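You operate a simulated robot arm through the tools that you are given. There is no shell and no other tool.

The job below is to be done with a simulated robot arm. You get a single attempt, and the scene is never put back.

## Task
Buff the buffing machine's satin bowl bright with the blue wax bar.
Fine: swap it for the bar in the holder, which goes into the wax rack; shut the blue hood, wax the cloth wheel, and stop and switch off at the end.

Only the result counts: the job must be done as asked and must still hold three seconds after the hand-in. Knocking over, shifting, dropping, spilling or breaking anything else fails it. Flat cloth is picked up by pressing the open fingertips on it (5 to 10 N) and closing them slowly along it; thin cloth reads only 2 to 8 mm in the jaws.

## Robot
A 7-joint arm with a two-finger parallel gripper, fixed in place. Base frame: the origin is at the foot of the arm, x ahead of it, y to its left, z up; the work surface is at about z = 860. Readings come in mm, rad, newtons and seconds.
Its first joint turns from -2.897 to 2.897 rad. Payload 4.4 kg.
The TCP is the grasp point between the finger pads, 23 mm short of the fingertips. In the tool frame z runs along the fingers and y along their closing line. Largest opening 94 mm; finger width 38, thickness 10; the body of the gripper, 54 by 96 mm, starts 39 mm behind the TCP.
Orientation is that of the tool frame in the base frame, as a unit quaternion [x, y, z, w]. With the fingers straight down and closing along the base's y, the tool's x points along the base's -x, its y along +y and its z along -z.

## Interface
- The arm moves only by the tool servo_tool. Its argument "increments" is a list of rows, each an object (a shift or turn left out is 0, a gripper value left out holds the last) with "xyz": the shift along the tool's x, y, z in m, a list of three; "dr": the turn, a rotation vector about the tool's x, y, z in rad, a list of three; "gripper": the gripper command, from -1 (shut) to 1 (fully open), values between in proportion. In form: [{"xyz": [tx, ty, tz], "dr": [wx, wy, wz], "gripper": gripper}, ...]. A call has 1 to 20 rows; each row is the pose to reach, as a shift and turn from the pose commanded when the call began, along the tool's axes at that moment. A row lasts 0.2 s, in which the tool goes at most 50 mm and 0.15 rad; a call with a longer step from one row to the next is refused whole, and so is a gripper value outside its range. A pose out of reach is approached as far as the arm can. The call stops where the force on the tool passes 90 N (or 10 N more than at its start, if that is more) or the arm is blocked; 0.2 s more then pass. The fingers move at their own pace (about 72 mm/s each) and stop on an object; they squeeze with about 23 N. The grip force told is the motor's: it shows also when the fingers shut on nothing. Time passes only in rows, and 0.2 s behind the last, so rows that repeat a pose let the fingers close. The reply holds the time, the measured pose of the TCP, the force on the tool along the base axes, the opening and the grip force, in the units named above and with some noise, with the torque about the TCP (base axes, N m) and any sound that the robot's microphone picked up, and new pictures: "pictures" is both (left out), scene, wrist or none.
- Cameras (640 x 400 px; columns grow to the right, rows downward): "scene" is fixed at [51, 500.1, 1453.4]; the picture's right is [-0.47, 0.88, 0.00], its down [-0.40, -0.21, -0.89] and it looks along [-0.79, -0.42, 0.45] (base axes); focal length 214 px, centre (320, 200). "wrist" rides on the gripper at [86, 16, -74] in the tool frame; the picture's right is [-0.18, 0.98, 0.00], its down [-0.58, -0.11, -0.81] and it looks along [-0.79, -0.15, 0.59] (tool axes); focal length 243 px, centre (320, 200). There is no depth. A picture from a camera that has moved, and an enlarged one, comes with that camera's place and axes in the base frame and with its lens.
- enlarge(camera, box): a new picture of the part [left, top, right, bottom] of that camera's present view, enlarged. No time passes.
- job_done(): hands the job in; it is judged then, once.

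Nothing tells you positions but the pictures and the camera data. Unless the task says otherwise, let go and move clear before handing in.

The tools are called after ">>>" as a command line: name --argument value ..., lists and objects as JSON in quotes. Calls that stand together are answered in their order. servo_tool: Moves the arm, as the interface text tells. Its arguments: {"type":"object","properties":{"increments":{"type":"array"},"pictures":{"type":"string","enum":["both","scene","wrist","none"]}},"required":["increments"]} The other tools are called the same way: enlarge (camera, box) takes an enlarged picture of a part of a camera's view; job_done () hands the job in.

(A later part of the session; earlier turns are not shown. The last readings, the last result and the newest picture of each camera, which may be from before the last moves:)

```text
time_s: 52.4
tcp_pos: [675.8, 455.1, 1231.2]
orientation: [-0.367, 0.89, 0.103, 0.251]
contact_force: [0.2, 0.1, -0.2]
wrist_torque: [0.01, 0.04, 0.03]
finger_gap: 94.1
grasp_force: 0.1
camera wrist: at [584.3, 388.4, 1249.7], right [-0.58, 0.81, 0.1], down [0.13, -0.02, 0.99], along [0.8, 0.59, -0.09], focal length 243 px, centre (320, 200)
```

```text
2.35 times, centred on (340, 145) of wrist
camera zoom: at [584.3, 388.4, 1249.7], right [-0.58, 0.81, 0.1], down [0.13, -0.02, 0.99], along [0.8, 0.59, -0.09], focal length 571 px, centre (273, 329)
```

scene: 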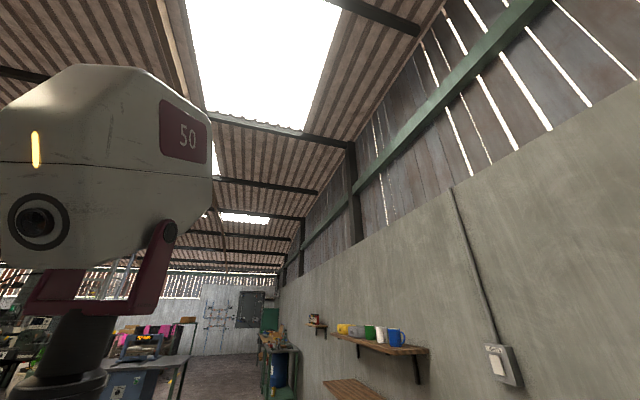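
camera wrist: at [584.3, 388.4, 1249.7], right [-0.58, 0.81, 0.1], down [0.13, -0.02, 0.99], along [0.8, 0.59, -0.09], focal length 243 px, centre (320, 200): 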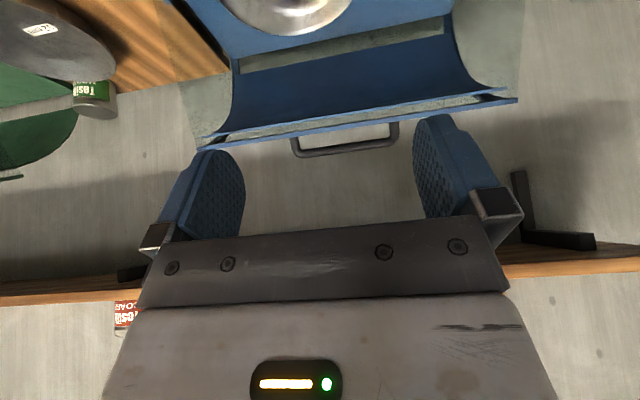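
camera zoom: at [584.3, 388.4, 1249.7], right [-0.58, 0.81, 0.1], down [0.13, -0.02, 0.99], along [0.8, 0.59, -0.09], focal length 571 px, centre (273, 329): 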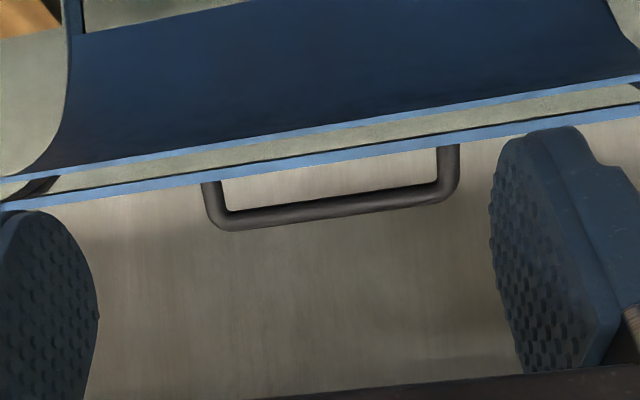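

The handle bar sits at about d=1070, z=1137, s 70–230 (machine frame), mounted on the hood's leading edge. I'll roll the gripper so the fingers can straddle that bar, tilted forward.

>>> servo_tool --increments '[{"dr": [0, 0.14, 0]}, {"dr": [0, 0.28, 0]}, {"dr": [0, 0.42, 0]}, {"dr": [0, 0.553, 0]}]' --pictures "none"

>>> servo_tool --increments '[{"dr": [0, 0, 0.145]}, {"dr": [0, 0, 0.29]}, {"dr": [0, 0, 0.43]}, {"dr": [0, 0, 0.575]}, {"dr": [0, 0, 0.72]}, {"dr": [0, 0, 0.86]}, {"dr": [0, 0, 1.0]}, {"dr": [0, 0, 1.145]}, {"dr": [0, 0, 1.29]}, {"dr": [0, 0, 1.43]}, {"dr": [0, 0, 1.571]}]' --pictures "none"

>>> servo_tool --increments '[{"dr": [-0.14, 0, 0]}, {"dr": [-0.28, 0, 0]}, {"dr": [-0.42, 0, 0]}, {"dr": [-0.56, 0, 0]}, {"dr": [-0.7, 0, 0]}]' --pictures "wrist"

```text
time_s: 53.4
tcp_pos: [676.6, 456.3, 1232.9]
orientation: [-0.383, 0.924, -0.001, -0.001]
contact_force: [0.3, 0.1, 0.2]
wrist_torque: [0.0, -0.01, -0.02]
finger_gap: 94.0
grasp_force: 0.0
```

```text
time_s: 55.8
tcp_pos: [676.9, 455.5, 1231.7]
orientation: [0.385, 0.923, -0.002, -0.001]
contact_force: [-0.1, -0.1, 0.5]
wrist_torque: [-0.01, -0.01, 0.02]
finger_gap: 94.0
grasp_force: 0.1
```

```text
time_s: 57.0
tcp_pos: [677.7, 455.7, 1230.3]
orientation: [0.36, 0.867, 0.317, 0.131]
contact_force: [0.0, 0.4, 0.2]
wrist_torque: [0.03, 0.02, 0.04]
finger_gap: 93.9
grasp_force: 0.1
camera wrist: at [591.1, 492.1, 1298.7], right [0.66, 0.4, 0.63], down [-0.02, -0.84, 0.55], along [0.75, -0.37, -0.55], focal length 243 px, centre (320, 200)
```

wrist: 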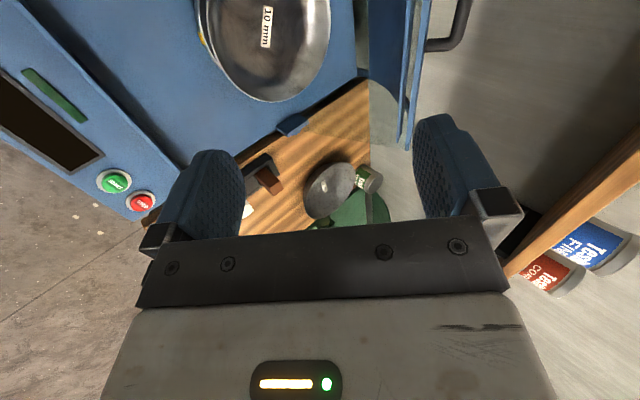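

>>> servo_tool --increments '[{"xyz": [0.001, 0.029, 0.031]}, {"xyz": [0.003, 0.058, 0.062], "gripper": 0.1}, {"xyz": [0.004, 0.087, 0.093]}, {"xyz": [0.006, 0.116, 0.124]}, {"xyz": [0.007, 0.1457, 0.154]}]' --pictures "wrist"

>>> enlarge --camera "wrist" --box '[200, 0, 440, 240]'

```text
time_s: 58.2
tcp_pos: [820.9, 609.7, 1210.3]
orientation: [0.36, 0.868, 0.316, 0.131]
contact_force: [-0.5, 1.3, 2.1]
wrist_torque: [-0.04, 0.02, 0.0]
finger_gap: 51.7
grasp_force: 0.0
camera wrist: at [734.7, 645.8, 1276.1], right [0.66, 0.4, 0.63], down [-0.01, -0.84, 0.55], along [0.75, -0.37, -0.55], focal length 243 px, centre (320, 200)
```

wrist: 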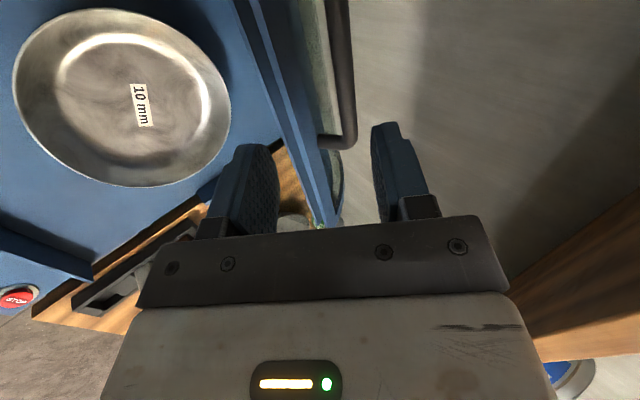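

```text
1.67 times, centred on (320, 120) of wrist
camera zoom: at [734.7, 645.8, 1276.1], right [0.66, 0.4, 0.63], down [-0.01, -0.84, 0.55], along [0.75, -0.37, -0.55], focal length 404 px, centre (320, 333)
```

zoom: 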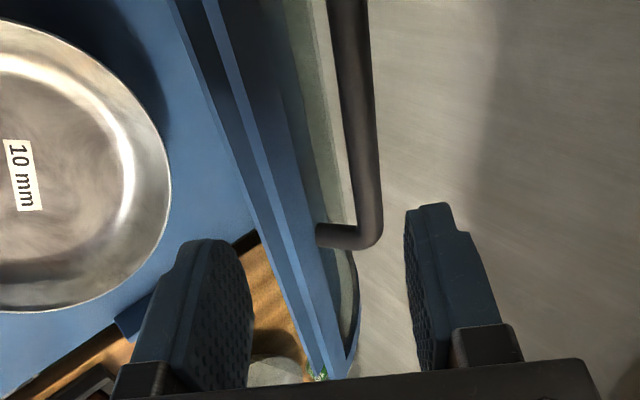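

>>> servo_tool --increments '[{"xyz": [0, 0.006, 0.025], "gripper": -0.1}, {"xyz": [0, 0.012, 0.05]}, {"xyz": [0, 0.012, 0.075]}]' --pictures "wrist"

>>> enlarge --camera "wrist" --box '[200, 0, 440, 240]'

```text
time_s: 59.0
tcp_pos: [861.1, 648.6, 1159.4]
orientation: [0.36, 0.868, 0.316, 0.13]
contact_force: [1.0, 0.1, -0.3]
wrist_torque: [-0.02, -0.02, -0.03]
finger_gap: 42.2
grasp_force: 0.2
camera wrist: at [775.0, 685.5, 1226.5], right [0.66, 0.4, 0.63], down [-0.01, -0.84, 0.55], along [0.75, -0.37, -0.55], focal length 243 px, centre (320, 200)
```

wrist: 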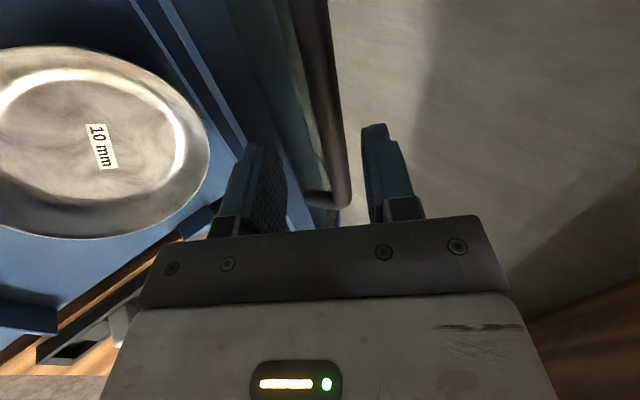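

```text
1.67 times, centred on (320, 120) of wrist
camera zoom: at [775.0, 685.5, 1226.5], right [0.66, 0.4, 0.63], down [-0.01, -0.84, 0.55], along [0.75, -0.37, -0.55], focal length 404 px, centre (320, 333)
```

zoom: 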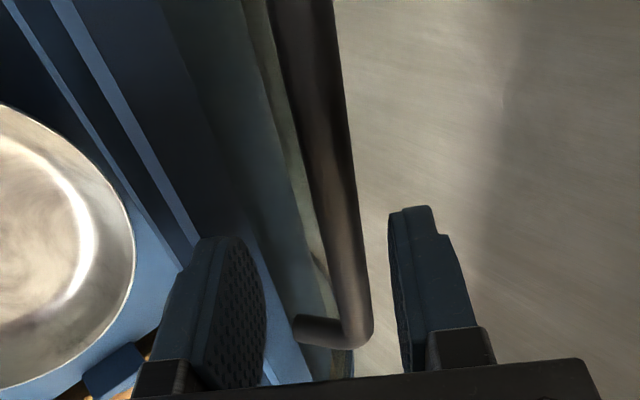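

>>> servo_tool --increments '[{"xyz": [0, 0.005, 0.013]}, {"xyz": [0, 0.005, 0.026]}, {"xyz": [0, 0.005, 0.038]}]' --pictures "wrist"

>>> enlarge --camera "wrist" --box '[200, 0, 440, 240]'

```text
time_s: 59.8
tcp_pos: [881.9, 669.7, 1132.6]
orientation: [0.36, 0.868, 0.316, 0.131]
contact_force: [0.0, 0.1, -0.4]
wrist_torque: [-0.01, 0.04, -0.02]
finger_gap: 42.3
grasp_force: 0.0
camera wrist: at [795.4, 706.9, 1200.3], right [0.66, 0.4, 0.63], down [-0.01, -0.84, 0.55], along [0.75, -0.37, -0.55], focal length 243 px, centre (320, 200)
```

wrist: 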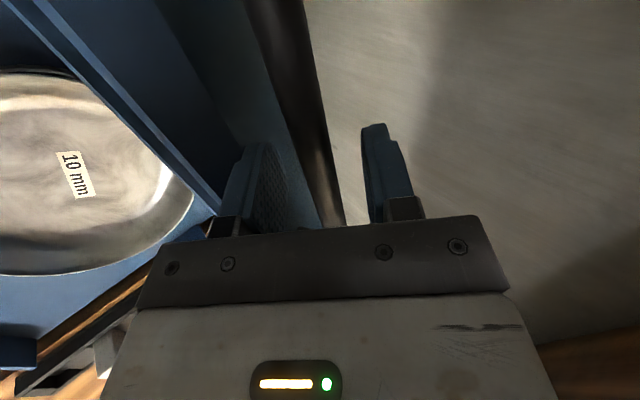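

```text
1.67 times, centred on (320, 120) of wrist
camera zoom: at [795.4, 706.9, 1200.3], right [0.66, 0.4, 0.63], down [-0.01, -0.84, 0.55], along [0.75, -0.37, -0.55], focal length 404 px, centre (320, 333)
```

zoom: 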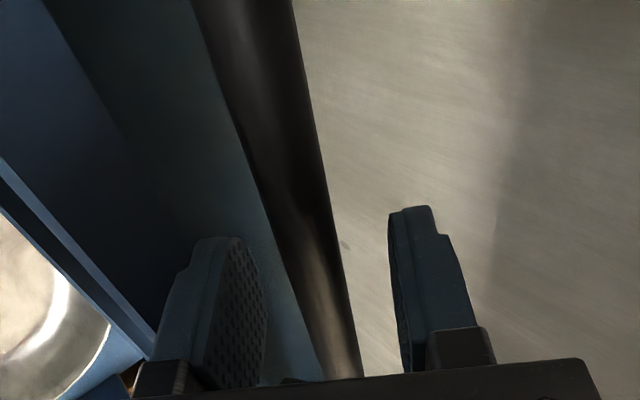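

>>> servo_tool --increments '[{"xyz": [0, 0, 0], "gripper": -0.6}, {"xyz": [0, 0, 0]}, {"xyz": [0, 0, 0]}]' --pictures "wrist"

>>> enlarge --camera "wrist" --box '[200, 0, 440, 240]'

```text
time_s: 60.6
tcp_pos: [881.8, 669.3, 1133.0]
orientation: [0.36, 0.869, 0.315, 0.13]
contact_force: [0.6, 0.2, -0.9]
wrist_torque: [-0.02, 0.0, 0.01]
finger_gap: 18.7
grasp_force: 0.2
camera wrist: at [795.4, 707.0, 1199.9], right [0.66, 0.4, 0.63], down [-0.01, -0.84, 0.55], along [0.75, -0.37, -0.55], focal length 243 px, centre (320, 200)
```

wrist: 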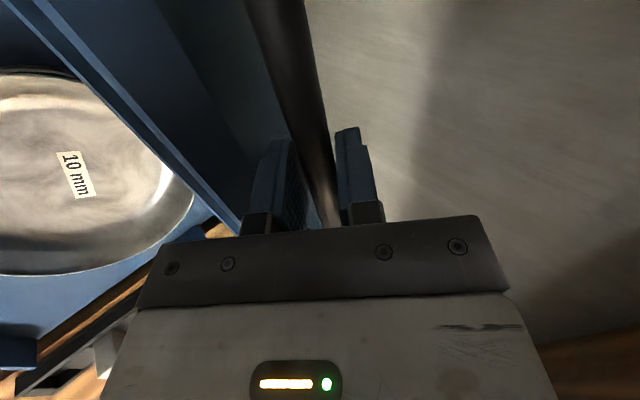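

```text
1.67 times, centred on (320, 120) of wrist
camera zoom: at [795.4, 707.0, 1199.9], right [0.66, 0.4, 0.63], down [-0.01, -0.84, 0.55], along [0.75, -0.37, -0.55], focal length 404 px, centre (320, 333)
```

zoom: 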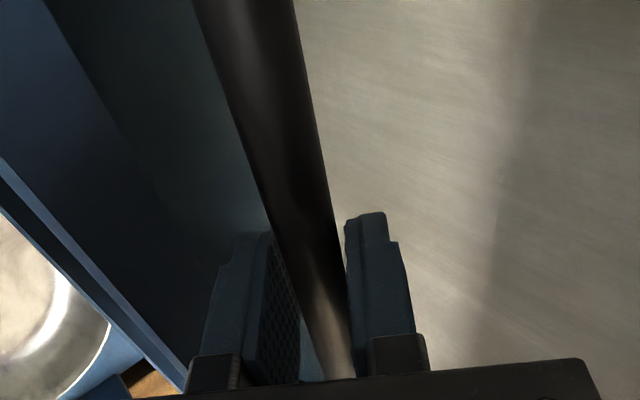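

>>> servo_tool --increments '[{"xyz": [0, 0, 0], "gripper": -1}, {"xyz": [0, 0, 0]}, {"xyz": [0, 0, 0]}]' --pictures "none"

```text
time_s: 61.4
tcp_pos: [881.1, 669.8, 1132.2]
orientation: [0.359, 0.869, 0.315, 0.13]
contact_force: [-18.9, -16.8, -5.8]
wrist_torque: [-0.95, -0.71, 1.22]
finger_gap: 15.9
grasp_force: 45.4
```

>>> servo_tool --increments '[{"xyz": [0, -0.002, 0]}, {"xyz": [0, -0.004, 0]}, {"xyz": [0, -0.004, 0]}]' --pictures "wrist"

```text
time_s: 62.2
tcp_pos: [880.7, 668.9, 1133.3]
orientation: [0.359, 0.868, 0.317, 0.131]
contact_force: [7.4, 15.7, 16.9]
wrist_torque: [-0.69, -1.12, 1.03]
finger_gap: 16.1
grasp_force: 45.1
camera wrist: at [793.4, 705.0, 1200.2], right [0.66, 0.4, 0.63], down [-0.02, -0.84, 0.55], along [0.75, -0.37, -0.55], focal length 243 px, centre (320, 200)
```

wrist: 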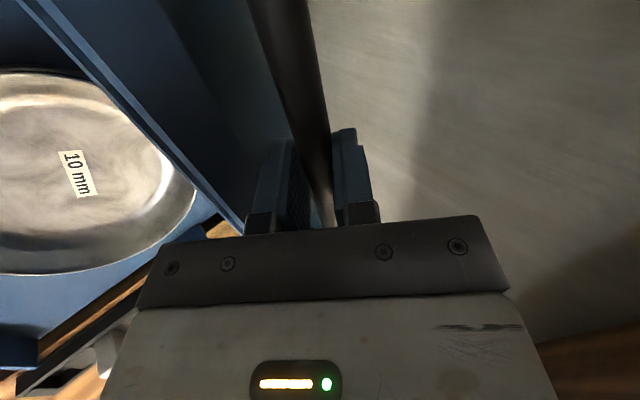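

>>> servo_tool --increments '[{"xyz": [0, 0.002, 0]}, {"xyz": [0, 0.0008, -0.005]}, {"xyz": [0, -0.0004, -0.0097]}, {"xyz": [0, -0.0004, -0.0097]}]' --pictures "wrist"

```text
time_s: 63.2
tcp_pos: [875.0, 663.5, 1136.9]
orientation: [0.36, 0.868, 0.315, 0.132]
contact_force: [3.7, 17.5, 16.3]
wrist_torque: [-0.58, -0.85, 1.23]
finger_gap: 15.8
grasp_force: 45.1
camera wrist: at [788.4, 700.0, 1204.5], right [0.66, 0.4, 0.63], down [-0.01, -0.84, 0.55], along [0.75, -0.37, -0.55], focal length 243 px, centre (320, 200)
```

wrist: 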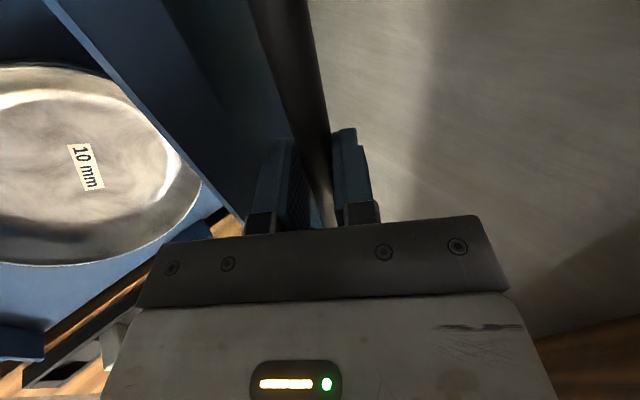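

>>> servo_tool --increments '[{"xyz": [0, 0.002, 0]}, {"xyz": [0, -0.0017, -0.008]}, {"xyz": [0, -0.0054, -0.0161]}, {"xyz": [0, -0.01, -0.025]}, {"xyz": [0, -0.0149, -0.0342]}, {"xyz": [0, -0.0149, -0.0342]}]' --pictures "wrist"

```text
time_s: 64.6
tcp_pos: [851.1, 639.7, 1152.9]
orientation: [0.36, 0.868, 0.316, 0.131]
contact_force: [-4.6, 7.7, -8.4]
wrist_torque: [-0.66, -0.56, 1.38]
finger_gap: 15.8
grasp_force: 44.7
camera wrist: at [765.0, 676.5, 1220.1], right [0.66, 0.4, 0.63], down [-0.01, -0.84, 0.55], along [0.75, -0.37, -0.55], focal length 243 px, centre (320, 200)
```

wrist: 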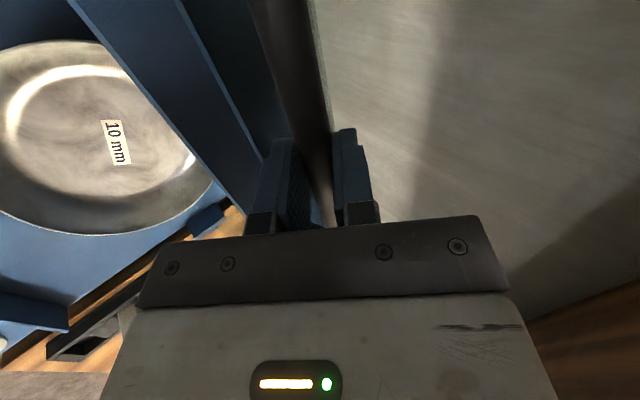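

>>> servo_tool --increments '[{"xyz": [0, -0.0067, -0.0108]}, {"xyz": [0, -0.0134, -0.0213]}, {"xyz": [0, -0.021, -0.0315]}, {"xyz": [0, -0.0288, -0.0415]}, {"xyz": [0, -0.0372, -0.051]}, {"xyz": [0, -0.0459, -0.0602]}, {"xyz": [0, -0.055, -0.069]}, {"xyz": [0, -0.0646, -0.0773]}]' --pictures "wrist"

```text
time_s: 66.4
tcp_pos: [782.2, 569.4, 1172.6]
orientation: [0.36, 0.868, 0.316, 0.131]
contact_force: [-16.3, 22.9, 6.2]
wrist_torque: [-0.44, -0.66, 1.16]
finger_gap: 15.9
grasp_force: 44.9
camera wrist: at [695.6, 605.9, 1239.8], right [0.66, 0.4, 0.63], down [-0.01, -0.84, 0.55], along [0.75, -0.37, -0.55], focal length 243 px, centre (320, 200)
```

wrist: 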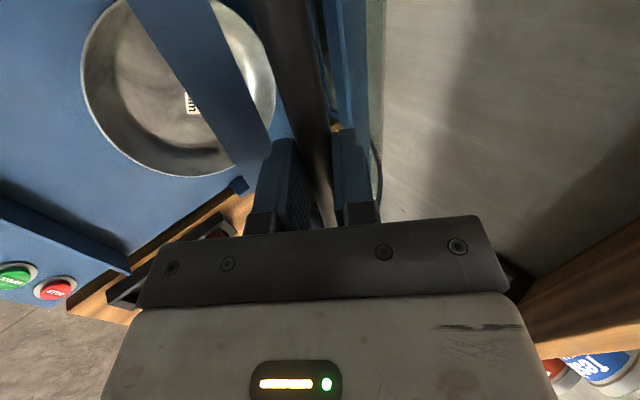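

>>> servo_tool --increments '[{"xyz": [0.002, -0.0105, -0.0078]}, {"xyz": [0.002, -0.0211, -0.0155]}, {"xyz": [0.002, -0.0318, -0.0224]}, {"xyz": [0.002, -0.0425, -0.0293]}, {"xyz": [0.002, -0.0538, -0.0352]}, {"xyz": [0.002, -0.0651, -0.0411]}, {"xyz": [0.002, -0.0769, -0.046]}, {"xyz": [0.002, -0.0887, -0.0509]}]' --pictures "wrist"

```text
time_s: 68.2
tcp_pos: [708.8, 498.5, 1151.3]
orientation: [0.36, 0.868, 0.315, 0.132]
contact_force: [10.5, -20.3, 24.9]
wrist_torque: [-0.37, -0.63, 0.41]
finger_gap: 16.0
grasp_force: 45.3
camera wrist: at [621.8, 535.0, 1218.7], right [0.66, 0.4, 0.63], down [-0.01, -0.84, 0.55], along [0.75, -0.37, -0.55], focal length 243 px, centre (320, 200)
```

wrist: 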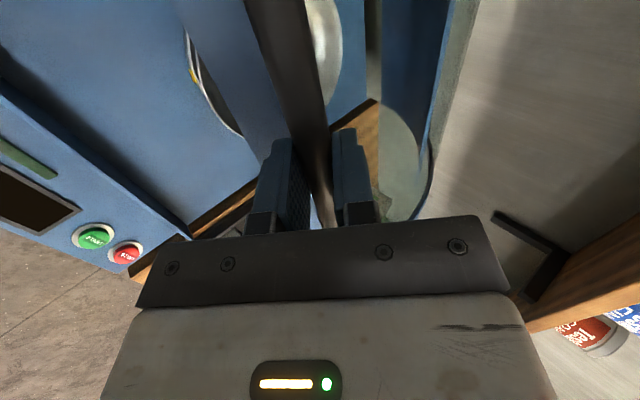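

>>> servo_tool --increments '[{"xyz": [-0.001, 0.0009, -0.0021]}, {"xyz": [-0.001, -0.0115, -0.0056]}, {"xyz": [-0.001, -0.0242, -0.0088]}, {"xyz": [-0.001, -0.0377, -0.0112]}, {"xyz": [-0.001, -0.0512, -0.0132]}, {"xyz": [-0.001, -0.0648, -0.014]}, {"xyz": [-0.001, -0.0785, -0.0146]}]' --pictures "wrist"

```text
time_s: 69.8
tcp_pos: [659.8, 449.6, 1112.5]
orientation: [0.36, 0.868, 0.316, 0.131]
contact_force: [-8.6, -2.5, 13.5]
wrist_torque: [0.14, -0.14, 0.47]
finger_gap: 15.6
grasp_force: 44.4
camera wrist: at [572.9, 486.2, 1180.9], right [0.66, 0.4, 0.63], down [-0.01, -0.84, 0.55], along [0.75, -0.37, -0.55], focal length 243 px, centre (320, 200)
```

wrist: 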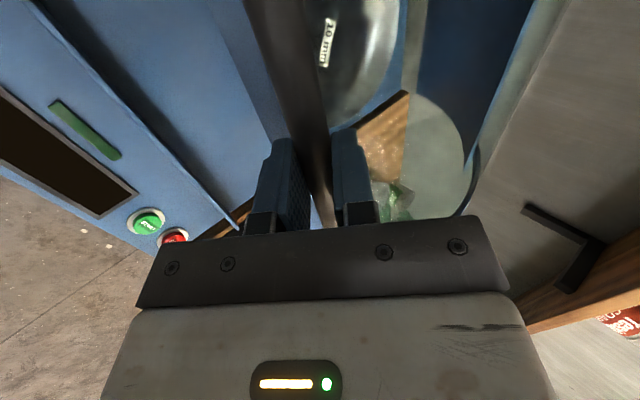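

>>> servo_tool --increments '[{"xyz": [0, -0.014, 0.0]}, {"xyz": [0, -0.028, 0.0002]}, {"xyz": [0, -0.0415, 0.002]}, {"xyz": [0, -0.0552, 0.0044]}, {"xyz": [0, -0.0685, 0.0077]}, {"xyz": [0, -0.0817, 0.0115]}, {"xyz": [0, -0.0945, 0.0162]}, {"xyz": [0, -0.1073, 0.0213]}]' --pictures "wrist"

```text
time_s: 71.6
tcp_pos: [611.1, 400.5, 1026.6]
orientation: [0.359, 0.869, 0.315, 0.131]
contact_force: [-32.1, -14.7, 18.8]
wrist_torque: [0.47, 0.58, -0.13]
finger_gap: 15.8
grasp_force: 44.8
camera wrist: at [524.5, 437.3, 1094.1], right [0.66, 0.4, 0.63], down [-0.01, -0.84, 0.55], along [0.75, -0.37, -0.55], focal length 243 px, centre (320, 200)
```

wrist: 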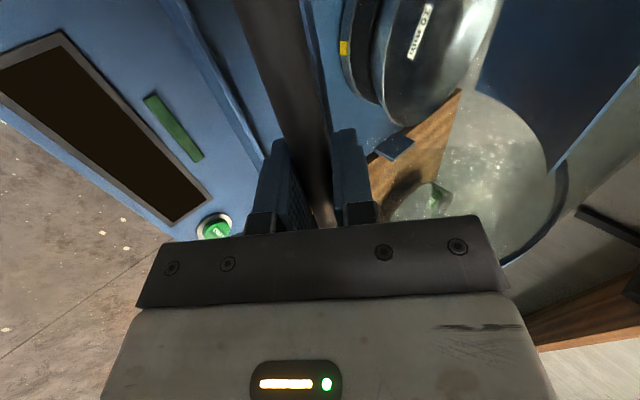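

>>> servo_tool --increments '[{"xyz": [-0.0005, -0.0014, -0.003]}, {"xyz": [-0.0005, -0.0148, 0.003]}, {"xyz": [-0.0005, -0.0282, 0.0094]}, {"xyz": [-0.0005, -0.0405, 0.0168]}, {"xyz": [-0.0005, -0.0529, 0.0242]}]' --pictures "wrist"

```text
time_s: 72.8
tcp_pos: [593.2, 383.6, 975.0]
orientation: [0.36, 0.868, 0.315, 0.13]
contact_force: [-41.0, -21.3, 12.4]
wrist_torque: [0.35, 0.62, -0.49]
finger_gap: 15.3
grasp_force: 44.8
camera wrist: at [507.0, 419.6, 1042.8], right [0.66, 0.4, 0.63], down [-0.01, -0.84, 0.55], along [0.75, -0.37, -0.55], focal length 243 px, centre (320, 200)
```

wrist: 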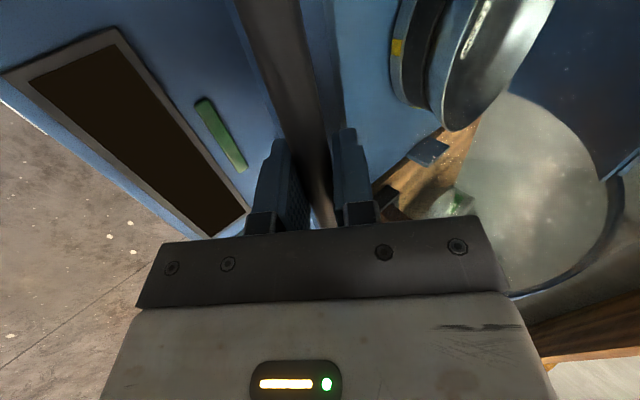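

>>> servo_tool --increments '[{"xyz": [0, 0, 0], "gripper": -0.55}, {"xyz": [0, 0, 0]}, {"xyz": [0, 0, 0]}]' --pictures "wrist"

>>> enlarge --camera "wrist" --box '[200, 0, 440, 240]'

```text
time_s: 73.6
tcp_pos: [594.1, 383.4, 975.6]
orientation: [0.359, 0.868, 0.316, 0.131]
contact_force: [-1.0, -0.8, -1.9]
wrist_torque: [0.05, 0.01, 0.0]
finger_gap: 22.1
grasp_force: 1.3
camera wrist: at [508.3, 420.1, 1043.0], right [0.66, 0.4, 0.63], down [-0.01, -0.84, 0.55], along [0.75, -0.37, -0.55], focal length 243 px, centre (320, 200)
```

wrist: 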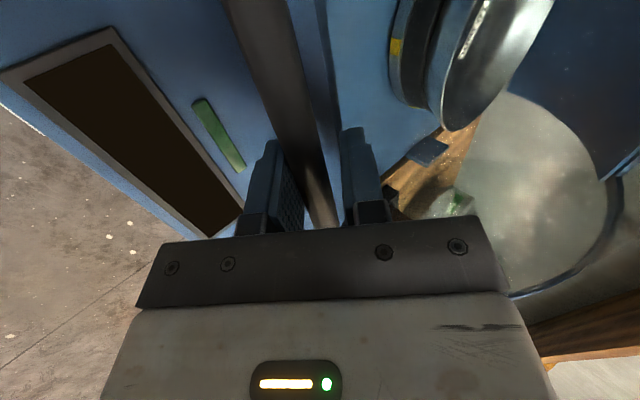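

```text
1.67 times, centred on (320, 120) of wrist
camera zoom: at [508.3, 420.1, 1043.0], right [0.66, 0.4, 0.63], down [-0.01, -0.84, 0.55], along [0.75, -0.37, -0.55], focal length 404 px, centre (320, 333)
```

zoom: 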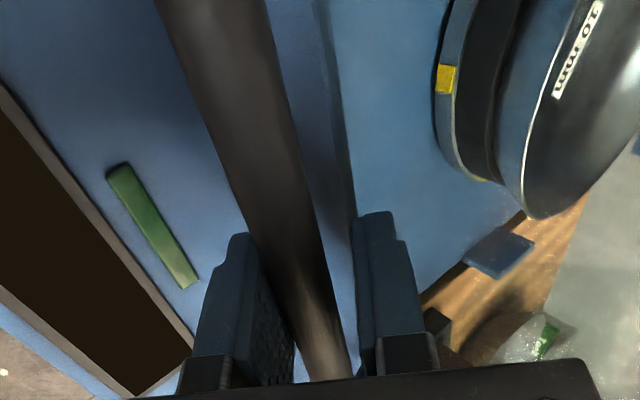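

>>> servo_tool --increments '[{"xyz": [0, 0, -0.012]}, {"xyz": [0, -0.01, -0.007]}, {"xyz": [0, -0.02, 0.0]}, {"xyz": [0, -0.0307, 0.0069]}, {"xyz": [0, -0.0307, 0.0069]}]' --pictures "wrist"

```text
time_s: 74.8
tcp_pos: [583.2, 369.3, 954.0]
orientation: [0.36, 0.867, 0.317, 0.132]
contact_force: [11.7, 9.6, 31.2]
wrist_torque: [0.81, 0.07, -0.31]
finger_gap: 35.2
grasp_force: 15.8
camera wrist: at [496.0, 406.1, 1020.3], right [0.66, 0.4, 0.63], down [-0.02, -0.84, 0.55], along [0.75, -0.37, -0.55], focal length 243 px, centre (320, 200)
```

wrist: 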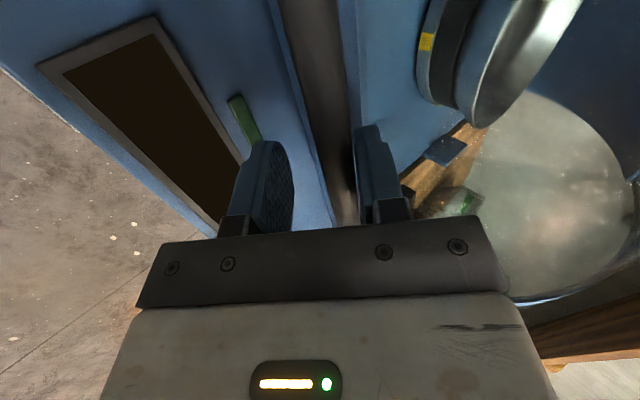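

>>> enlarge --camera "wrist" --box '[200, 0, 440, 240]'

>>> enlarge --camera "wrist" --box '[360, 0, 640, 300]'

```text
1.67 times, centred on (320, 120) of wrist
camera zoom: at [496.0, 406.1, 1020.3], right [0.66, 0.4, 0.63], down [-0.02, -0.84, 0.55], along [0.75, -0.37, -0.55], focal length 404 px, centre (320, 333)
```

zoom: 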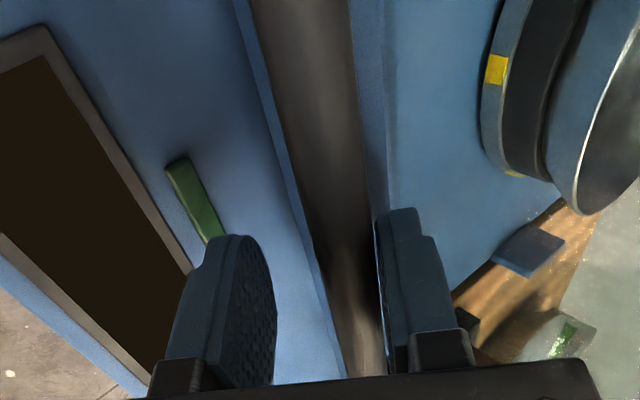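

```text
1.33 times, centred on (500, 150) of wrist
camera zoom: at [496.0, 406.1, 1020.3], right [0.66, 0.4, 0.63], down [-0.02, -0.84, 0.55], along [0.75, -0.37, -0.55], focal length 324 px, centre (80, 267)
```

zoom: 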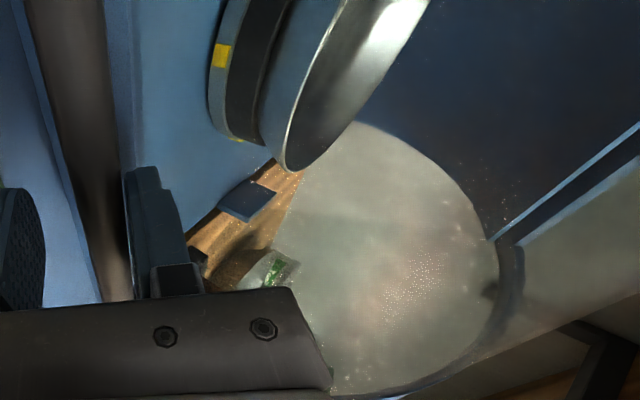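

>>> servo_tool --increments '[{"xyz": [0, 0.008, 0]}, {"xyz": [0, 0.008, 0], "gripper": 0.2}, {"xyz": [0, 0.008, -0.03]}, {"xyz": [0, 0.008, -0.07]}, {"xyz": [0, 0.008, -0.11]}, {"xyz": [0, 0.008, -0.15]}]' --pictures "wrist"

>>> enlarge --camera "wrist" --box '[240, 0, 520, 240]'

```text
time_s: 76.2
tcp_pos: [518.2, 308.9, 1070.3]
orientation: [0.361, 0.868, 0.315, 0.131]
contact_force: [0.1, -0.6, 0.1]
wrist_torque: [-0.01, -0.02, -0.02]
finger_gap: 56.3
grasp_force: 0.0
camera wrist: at [431.9, 345.3, 1138.4], right [0.66, 0.4, 0.63], down [-0.01, -0.84, 0.55], along [0.75, -0.37, -0.55], focal length 243 px, centre (320, 200)
```

wrist: 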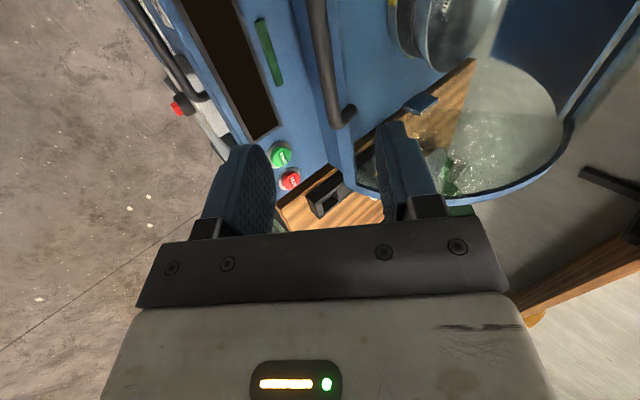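

```text
1.67 times, centred on (380, 120) of wrist
camera zoom: at [431.9, 345.3, 1138.4], right [0.66, 0.4, 0.63], down [-0.01, -0.84, 0.55], along [0.75, -0.37, -0.55], focal length 404 px, centre (220, 333)
```

zoom: 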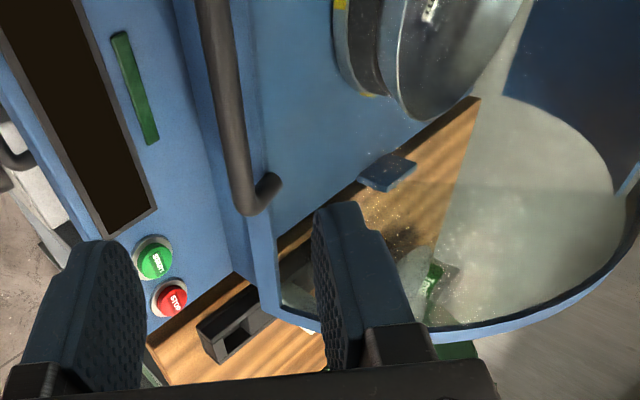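

>>> servo_tool --increments '[{"xyz": [0, -0.015, -0.012], "dr": [0.14, 0, 0]}, {"xyz": [0, -0.029, -0.024], "dr": [0.28, 0, 0]}, {"xyz": [0, -0.044, -0.037], "dr": [0.42, 0, 0]}, {"xyz": [0, -0.058, -0.049], "dr": [0.56, 0, 0]}, {"xyz": [0, -0.0727, -0.061], "dr": [0.7, 0, 0]}]' --pictures "none"

>>> servo_tool --increments '[{"dr": [0, 0, -0.145]}, {"dr": [0, 0, -0.29]}, {"dr": [0, 0, -0.43]}, {"dr": [0, 0, -0.575]}, {"dr": [0, 0, -0.72]}, {"dr": [0, 0, -0.86]}, {"dr": [0, 0, -1.0]}, {"dr": [0, 0, -1.145]}, {"dr": [0, 0, -1.29]}, {"dr": [0, 0, -1.43]}, {"dr": [0, 0, -1.571]}]' --pictures "none"

>>> servo_tool --increments '[{"xyz": [0, 0, 0.02], "dr": [0, -0.14, 0]}, {"xyz": [0, 0, 0.04], "dr": [0, -0.28, 0]}, {"xyz": [0, 0, 0.06], "dr": [0, -0.42, 0]}, {"xyz": [0, 0, 0.07], "dr": [0, -0.55, 0]}]' --pictures "wrist"

>>> enlarge --camera "wrist" --box '[220, 60, 420, 220]'

```text
time_s: 77.4
tcp_pos: [450.7, 239.0, 1071.9]
orientation: [0.384, 0.923, -0.002, -0.002]
contact_force: [-0.3, 0.1, 0.0]
wrist_torque: [0.01, 0.01, 0.01]
finger_gap: 56.2
grasp_force: 0.1
```

```text
time_s: 79.8
tcp_pos: [448.9, 239.1, 1071.8]
orientation: [-0.384, 0.923, -0.001, -0.001]
contact_force: [0.3, 0.5, -0.6]
wrist_torque: [-0.05, 0.0, 0.0]
finger_gap: 56.4
grasp_force: 0.0
```

```text
time_s: 80.8
tcp_pos: [449.4, 238.4, 1001.9]
orientation: [-0.368, 0.889, 0.103, 0.251]
contact_force: [-0.5, 0.4, 0.1]
wrist_torque: [-0.02, -0.02, 0.01]
finger_gap: 56.4
grasp_force: 0.0
camera wrist: at [357.7, 170.8, 1019.9], right [-0.58, 0.81, 0.1], down [0.13, -0.02, 0.99], along [0.8, 0.59, -0.09], focal length 243 px, centre (320, 200)
```

wrist: 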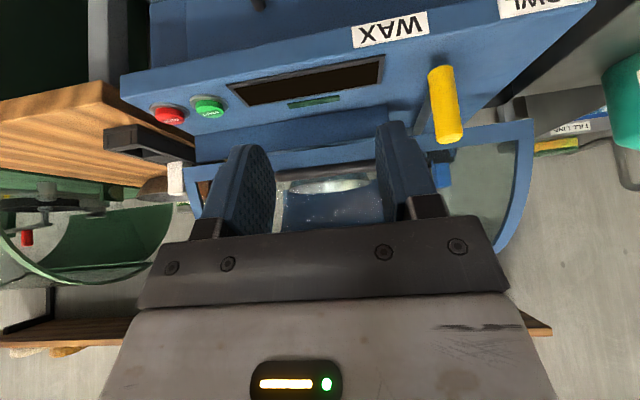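

```text
2.50 times, centred on (320, 140) of wrist
camera zoom: at [357.7, 170.8, 1019.9], right [-0.58, 0.81, 0.1], down [0.13, -0.02, 0.99], along [0.8, 0.59, -0.09], focal length 606 px, centre (320, 350)
```

zoom: 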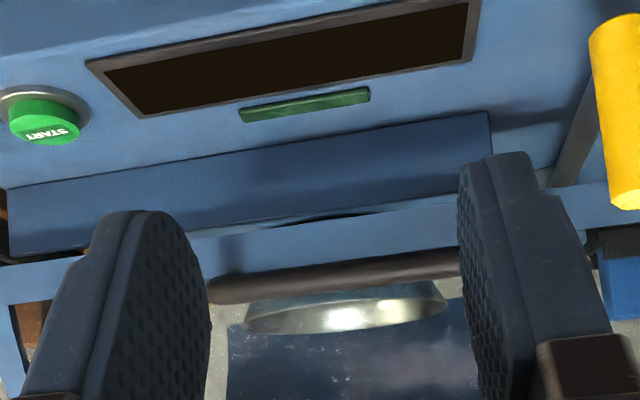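

The hood stands just short of shut (its front band is ~12 mm above the stop strip) and stays by hinge friction. I'll press the handle down with closed fingertips from above.

>>> servo_tool --increments '[{"xyz": [-0.0065, 0, -0.0107], "dr": [0, 0.14, 0], "gripper": -1}, {"xyz": [-0.013, 0, -0.0213], "dr": [0, 0.28, 0]}, {"xyz": [-0.0195, 0, -0.032], "dr": [0, 0.42, 0]}, {"xyz": [-0.026, 0, -0.0426], "dr": [0, 0.55, 0]}]' --pictures "none"

>>> servo_tool --increments '[{"xyz": [-0.045, 0, 0]}, {"xyz": [-0.09, 0, 0]}, {"xyz": [-0.135, 0, 0]}, {"xyz": [-0.18, 0, 0]}, {"xyz": [-0.203, 0, 0]}, {"xyz": [-0.203, 0, 0.03]}]' --pictures "wrist"

```text
time_s: 81.8
tcp_pos: [451.0, 238.1, 1052.5]
orientation: [-0.382, 0.924, 0.0, -0.001]
contact_force: [-0.4, -0.8, -0.2]
wrist_torque: [-0.02, -0.03, 0.0]
finger_gap: 0.0
grasp_force: 23.1
```

```text
time_s: 83.2
tcp_pos: [591.8, 383.4, 1020.0]
orientation: [-0.383, 0.924, 0.0, -0.001]
contact_force: [0.2, 0.3, 0.1]
wrist_torque: [0.02, 0.02, 0.0]
finger_gap: 0.0
grasp_force: 23.0
camera wrist: at [519.1, 334.3, 1095.8], right [-0.56, 0.83, 0.0], down [0.49, 0.34, 0.8], along [0.66, 0.45, -0.59], focal length 243 px, centre (320, 200)
```

wrist: 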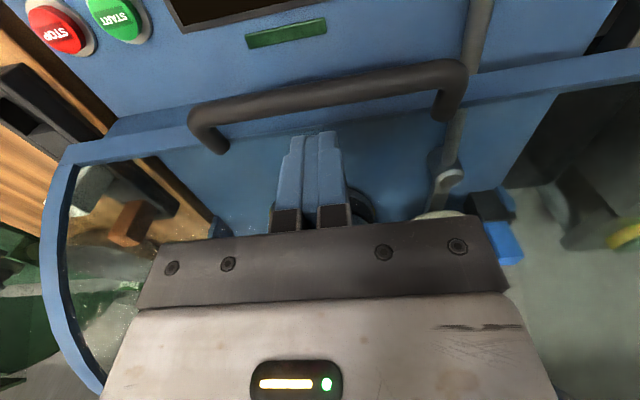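

>>> servo_tool --increments '[{"xyz": [0, 0, 0.015]}, {"xyz": [0, 0, 0.03]}, {"xyz": [0.001, 0, 0.036]}, {"xyz": [0.001, 0, 0.041]}, {"xyz": [0.002, 0, 0.046]}]' --pictures "wrist"

```text
time_s: 84.4
tcp_pos: [593.2, 381.8, 984.7]
orientation: [-0.383, 0.924, 0.0, 0.004]
contact_force: [0.4, 0.5, 7.6]
wrist_torque: [-0.03, 0.03, 0.15]
finger_gap: 0.0
grasp_force: 23.2
stopped in row 5: the force on the tool passed its limit at 104 N (the readings are from after the stop); the commanded pose is now the measured one
camera wrist: at [520.4, 332.6, 1058.4], right [-0.56, 0.83, 0.0], down [0.48, 0.33, 0.81], along [0.67, 0.46, -0.59], focal length 243 px, centre (320, 200)
```

wrist: 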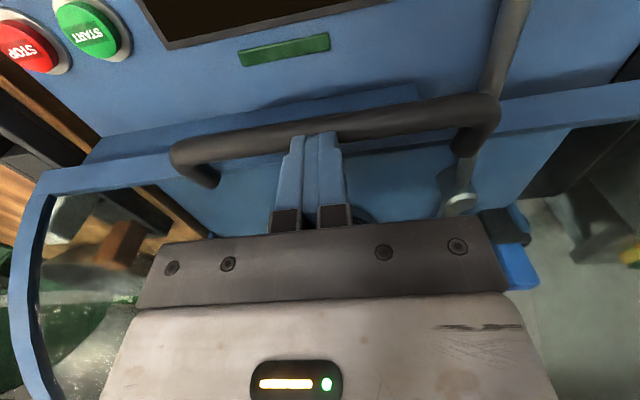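

>>> enlarge --camera "wrist" --box '[380, 60, 600, 240]'

>>> enlarge --camera "wrist" --box '[20, 80, 240, 240]'

```text
2.22 times, centred on (490, 150) of wrist
camera zoom: at [520.4, 332.6, 1058.4], right [-0.56, 0.83, 0.0], down [0.48, 0.33, 0.81], along [0.67, 0.46, -0.59], focal length 539 px, centre (-58, 311)
```

zoom: 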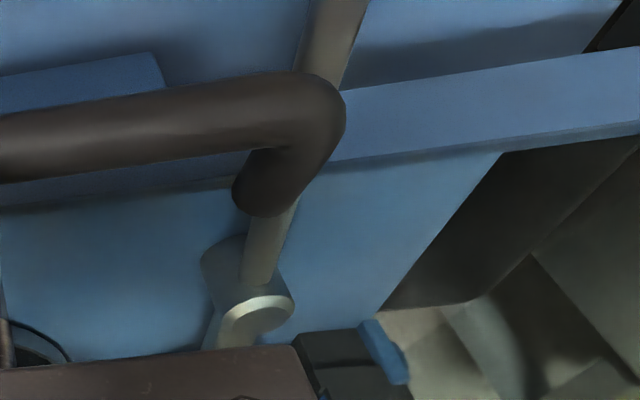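

```text
2.50 times, centred on (130, 160) of wrist
camera zoom: at [520.4, 332.6, 1058.4], right [-0.56, 0.83, 0.0], down [0.48, 0.33, 0.81], along [0.67, 0.46, -0.59], focal length 606 px, centre (795, 300)
```

zoom: 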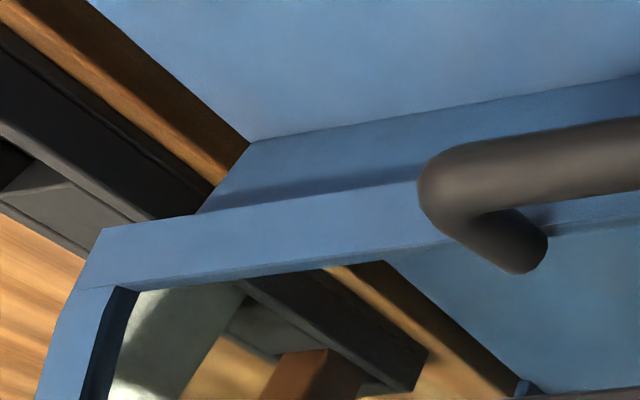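

Even ~100 N does not move the hood further, so it is on its closed stop. Next is the main switch on the front panel; I back away and look at it closely.

>>> servo_tool --increments '[{"xyz": [0, 0, -0.03]}, {"xyz": [0, 0, -0.06]}, {"xyz": [0.04, -0.018, -0.06]}, {"xyz": [0.08, -0.037, -0.06]}, {"xyz": [0.12, -0.056, -0.06]}, {"xyz": [0.16, -0.075, -0.06]}, {"xyz": [0.2, -0.093, -0.06]}, {"xyz": [0.24, -0.112, -0.06]}, {"xyz": [0.273, -0.1275, -0.06]}, {"xyz": [0.273, -0.1275, -0.015]}, {"xyz": [0.273, -0.1275, 0.03]}, {"xyz": [0.273, -0.1275, 0.075]}, {"xyz": [0.273, -0.1275, 0.12]}, {"xyz": [0.273, -0.1275, 0.165]}, {"xyz": [0.273, -0.1275, 0.21]}, {"xyz": [0.273, -0.1275, 0.255]}]' --pictures "wrist"

>>> enlarge --camera "wrist" --box '[200, 0, 440, 150]'

```text
time_s: 87.8
tcp_pos: [493.0, 99.7, 727.9]
orientation: [-0.382, 0.924, 0.0, 0.003]
contact_force: [-0.3, -0.5, -1.6]
wrist_torque: [0.0, -0.03, -0.04]
finger_gap: 0.0
grasp_force: 23.3
camera wrist: at [418.5, 50.5, 802.5], right [-0.56, 0.83, 0.0], down [0.48, 0.33, 0.81], along [0.67, 0.46, -0.59], focal length 243 px, centre (320, 200)
```

wrist: 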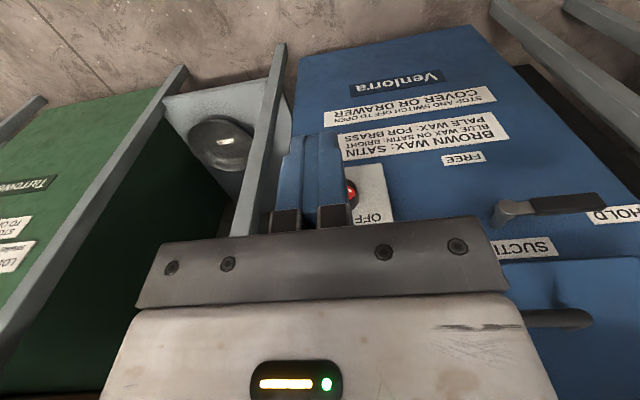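

```text
2.67 times, centred on (320, 75) of wrist
camera zoom: at [418.5, 50.5, 802.5], right [-0.56, 0.83, 0.0], down [0.48, 0.33, 0.81], along [0.67, 0.46, -0.59], focal length 647 px, centre (320, 533)
```

zoom: 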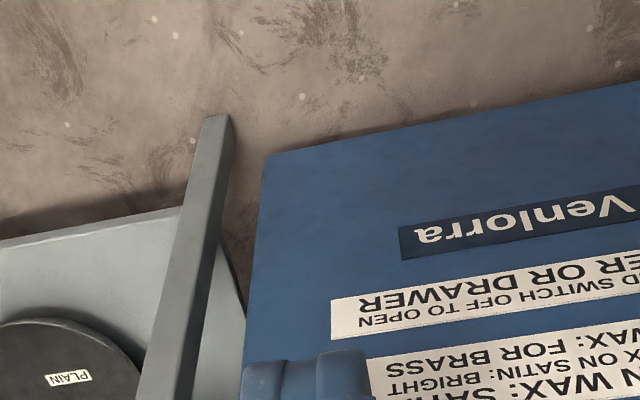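

>>> servo_tool --increments '[{"xyz": [0.0, 0, -0.04], "gripper": 1}, {"xyz": [0.0, 0.0, -0.08]}, {"xyz": [0.0, 0.0, -0.12]}, {"xyz": [0.0, 0.0, -0.12]}]' --pictures "wrist"

>>> enlarge --camera "wrist" --box '[240, 60, 440, 230]'

```text
time_s: 88.8
tcp_pos: [490.9, 100.2, 848.6]
orientation: [-0.384, 0.923, 0.0, 0.002]
contact_force: [-0.6, 0.5, 0.6]
wrist_torque: [0.03, -0.04, 0.01]
finger_gap: 94.1
grasp_force: 0.0
camera wrist: at [416.4, 50.5, 922.4], right [-0.56, 0.83, 0.0], down [0.48, 0.33, 0.81], along [0.67, 0.46, -0.59], focal length 243 px, centre (320, 200)
```

wrist: 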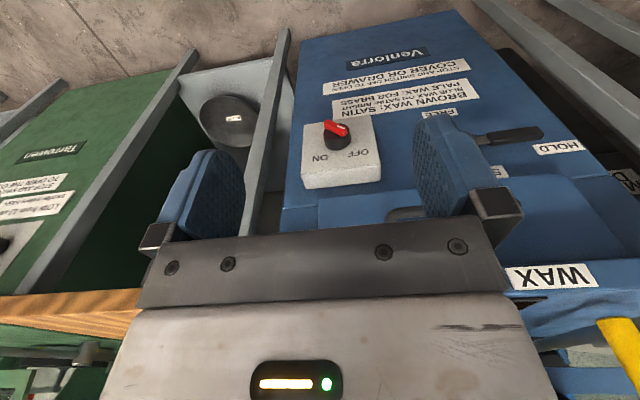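

```text
2.35 times, centred on (340, 145) of wrist
camera zoom: at [416.4, 50.5, 922.4], right [-0.56, 0.83, 0.0], down [0.48, 0.33, 0.81], along [0.67, 0.46, -0.59], focal length 571 px, centre (273, 329)
```

zoom: 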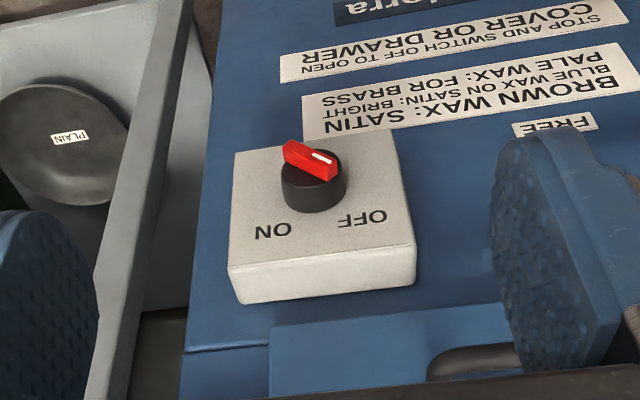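

The switch knob axis is at about s=277, z=611 with its face near d=565–597. I'll turn the tool horizontal (pointing into the panel) well in front of it and check that the arm can take this pose.

>>> servo_tool --increments '[{"dr": [0, -0.145, 0]}, {"dr": [0, -0.29, 0]}, {"dr": [0, -0.43, 0]}, {"dr": [0, -0.575, 0]}, {"dr": [0, -0.72, 0]}, {"dr": [0, -0.86, 0]}, {"dr": [0, -1.0, 0]}, {"dr": [0, -1.145, 0]}, {"dr": [0, -1.29, 0]}, {"dr": [0, -1.43, 0]}, {"dr": [0, -1.57, 0], "gripper": -0.2}]' --pictures "wrist"

```text
time_s: 91.2
tcp_pos: [490.9, 99.2, 847.3]
orientation: [-0.27, 0.651, 0.27, 0.656]
contact_force: [-0.7, 0.1, -0.5]
wrist_torque: [0.01, 0.01, 0.0]
finger_gap: 38.3
grasp_force: 0.0
camera wrist: at [427.5, 58.6, 761.2], right [-0.7, 0.7, 0.18], down [-0.5, -0.65, 0.58], along [0.52, 0.31, 0.8], focal length 243 px, centre (320, 200)
```

wrist: 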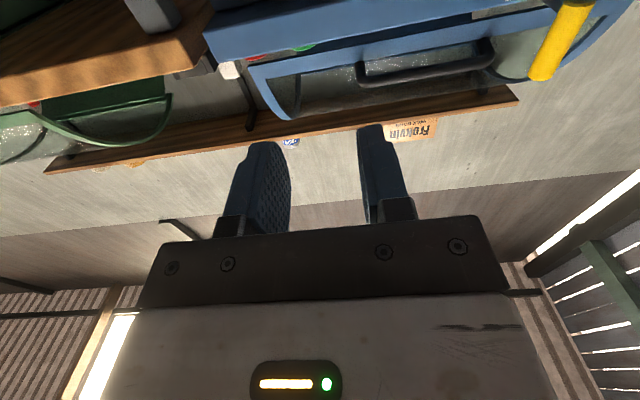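

>>> enlarge --camera "wrist" --box '[220, 0, 600, 140]'

```text
1.68 times, centred on (410, 70) of wrist
camera zoom: at [427.5, 58.6, 761.2], right [-0.7, 0.7, 0.18], down [-0.5, -0.65, 0.58], along [0.52, 0.31, 0.8], focal length 409 px, centre (168, 419)
```

zoom: 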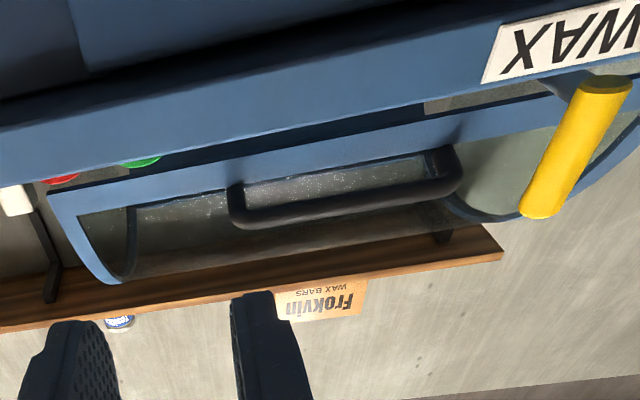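

>>> servo_tool --increments '[{"xyz": [0.04, 0, 0], "dr": [0, 0, -0.13]}, {"xyz": [0.08, 0, 0], "dr": [0, 0, -0.26]}, {"xyz": [0.12, 0, 0], "dr": [0, 0, -0.39]}, {"xyz": [0.16, 0, 0], "dr": [0, 0, -0.52]}, {"xyz": [0.2, 0, 0], "dr": [0, 0, -0.65]}, {"xyz": [0.236, 0, 0], "dr": [0, 0, -0.785]}]' --pictures "wrist"

```text
time_s: 92.6
tcp_pos: [388.3, 43.9, 861.9]
orientation: [-0.486, 0.549, 0.077, 0.676]
contact_force: [0.7, -0.2, 1.6]
wrist_torque: [-0.06, 0.03, 0.11]
finger_gap: 37.7
grasp_force: 0.1
out of reach, approached as far as the arm can: row 2, 3, 4, 5, 6
camera wrist: at [360.9, -38.4, 788.4], right [-0.7, 0.59, -0.41], down [-0.69, -0.4, 0.6], along [0.18, 0.7, 0.69], focal length 243 px, centre (320, 200)
```

wrist: 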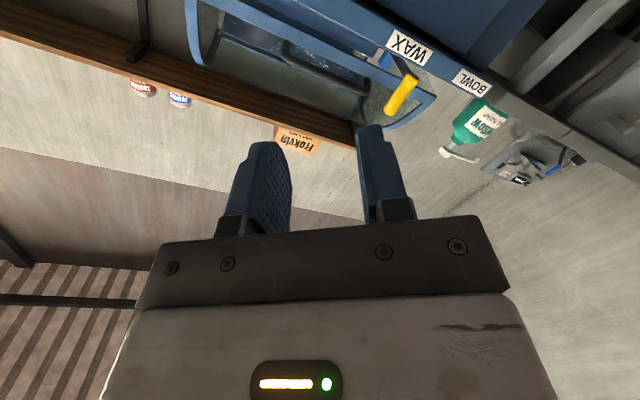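

The fully horizontal pose at that height is out of reach. I'll check where the command stands before going back to a tool-down pose and planning a tilted grip of the switch pointer instead.

>>> servo_tool --increments '[{"xyz": [0, 0, 0]}]' --pictures "none"

```text
time_s: 93.0
tcp_pos: [389.8, 43.4, 878.9]
orientation: [-0.492, 0.535, 0.062, 0.685]
contact_force: [-0.7, -0.4, -0.2]
wrist_torque: [0.02, -0.01, 0.01]
finger_gap: 37.9
grasp_force: 0.1
```

>>> servo_tool --increments '[{"xyz": [0, 0, 0]}]' --pictures "none"

```text
time_s: 93.4
tcp_pos: [392.0, 44.7, 878.6]
orientation: [-0.492, 0.535, 0.062, 0.684]
contact_force: [0.2, 0.3, -0.2]
wrist_torque: [0.02, -0.05, -0.02]
finger_gap: 37.4
grasp_force: 0.0
```

>>> servo_tool --increments '[{"dr": [-0.0383, 0.1226, 0.0466]}, {"dr": [-0.0766, 0.2452, 0.0932]}, {"dr": [-0.1149, 0.3678, 0.1399]}, {"dr": [-0.1532, 0.4903, 0.1865]}, {"dr": [-0.1915, 0.6129, 0.2331]}, {"dr": [-0.2298, 0.7355, 0.2797]}, {"dr": [-0.268, 0.8581, 0.3263]}, {"dr": [-0.3063, 0.9807, 0.3729]}, {"dr": [-0.3446, 1.1033, 0.4196]}, {"dr": [-0.3829, 1.2258, 0.4662]}, {"dr": [-0.4212, 1.3484, 0.5128]}, {"dr": [-0.4595, 1.471, 0.5594]}]' --pictures "none"

```text
time_s: 96.0
tcp_pos: [396.5, 31.7, 879.4]
orientation: [-0.383, 0.924, 0.0, -0.001]
contact_force: [0.3, -0.2, -0.1]
wrist_torque: [0.04, 0.03, 0.0]
finger_gap: 37.5
grasp_force: 0.2
```

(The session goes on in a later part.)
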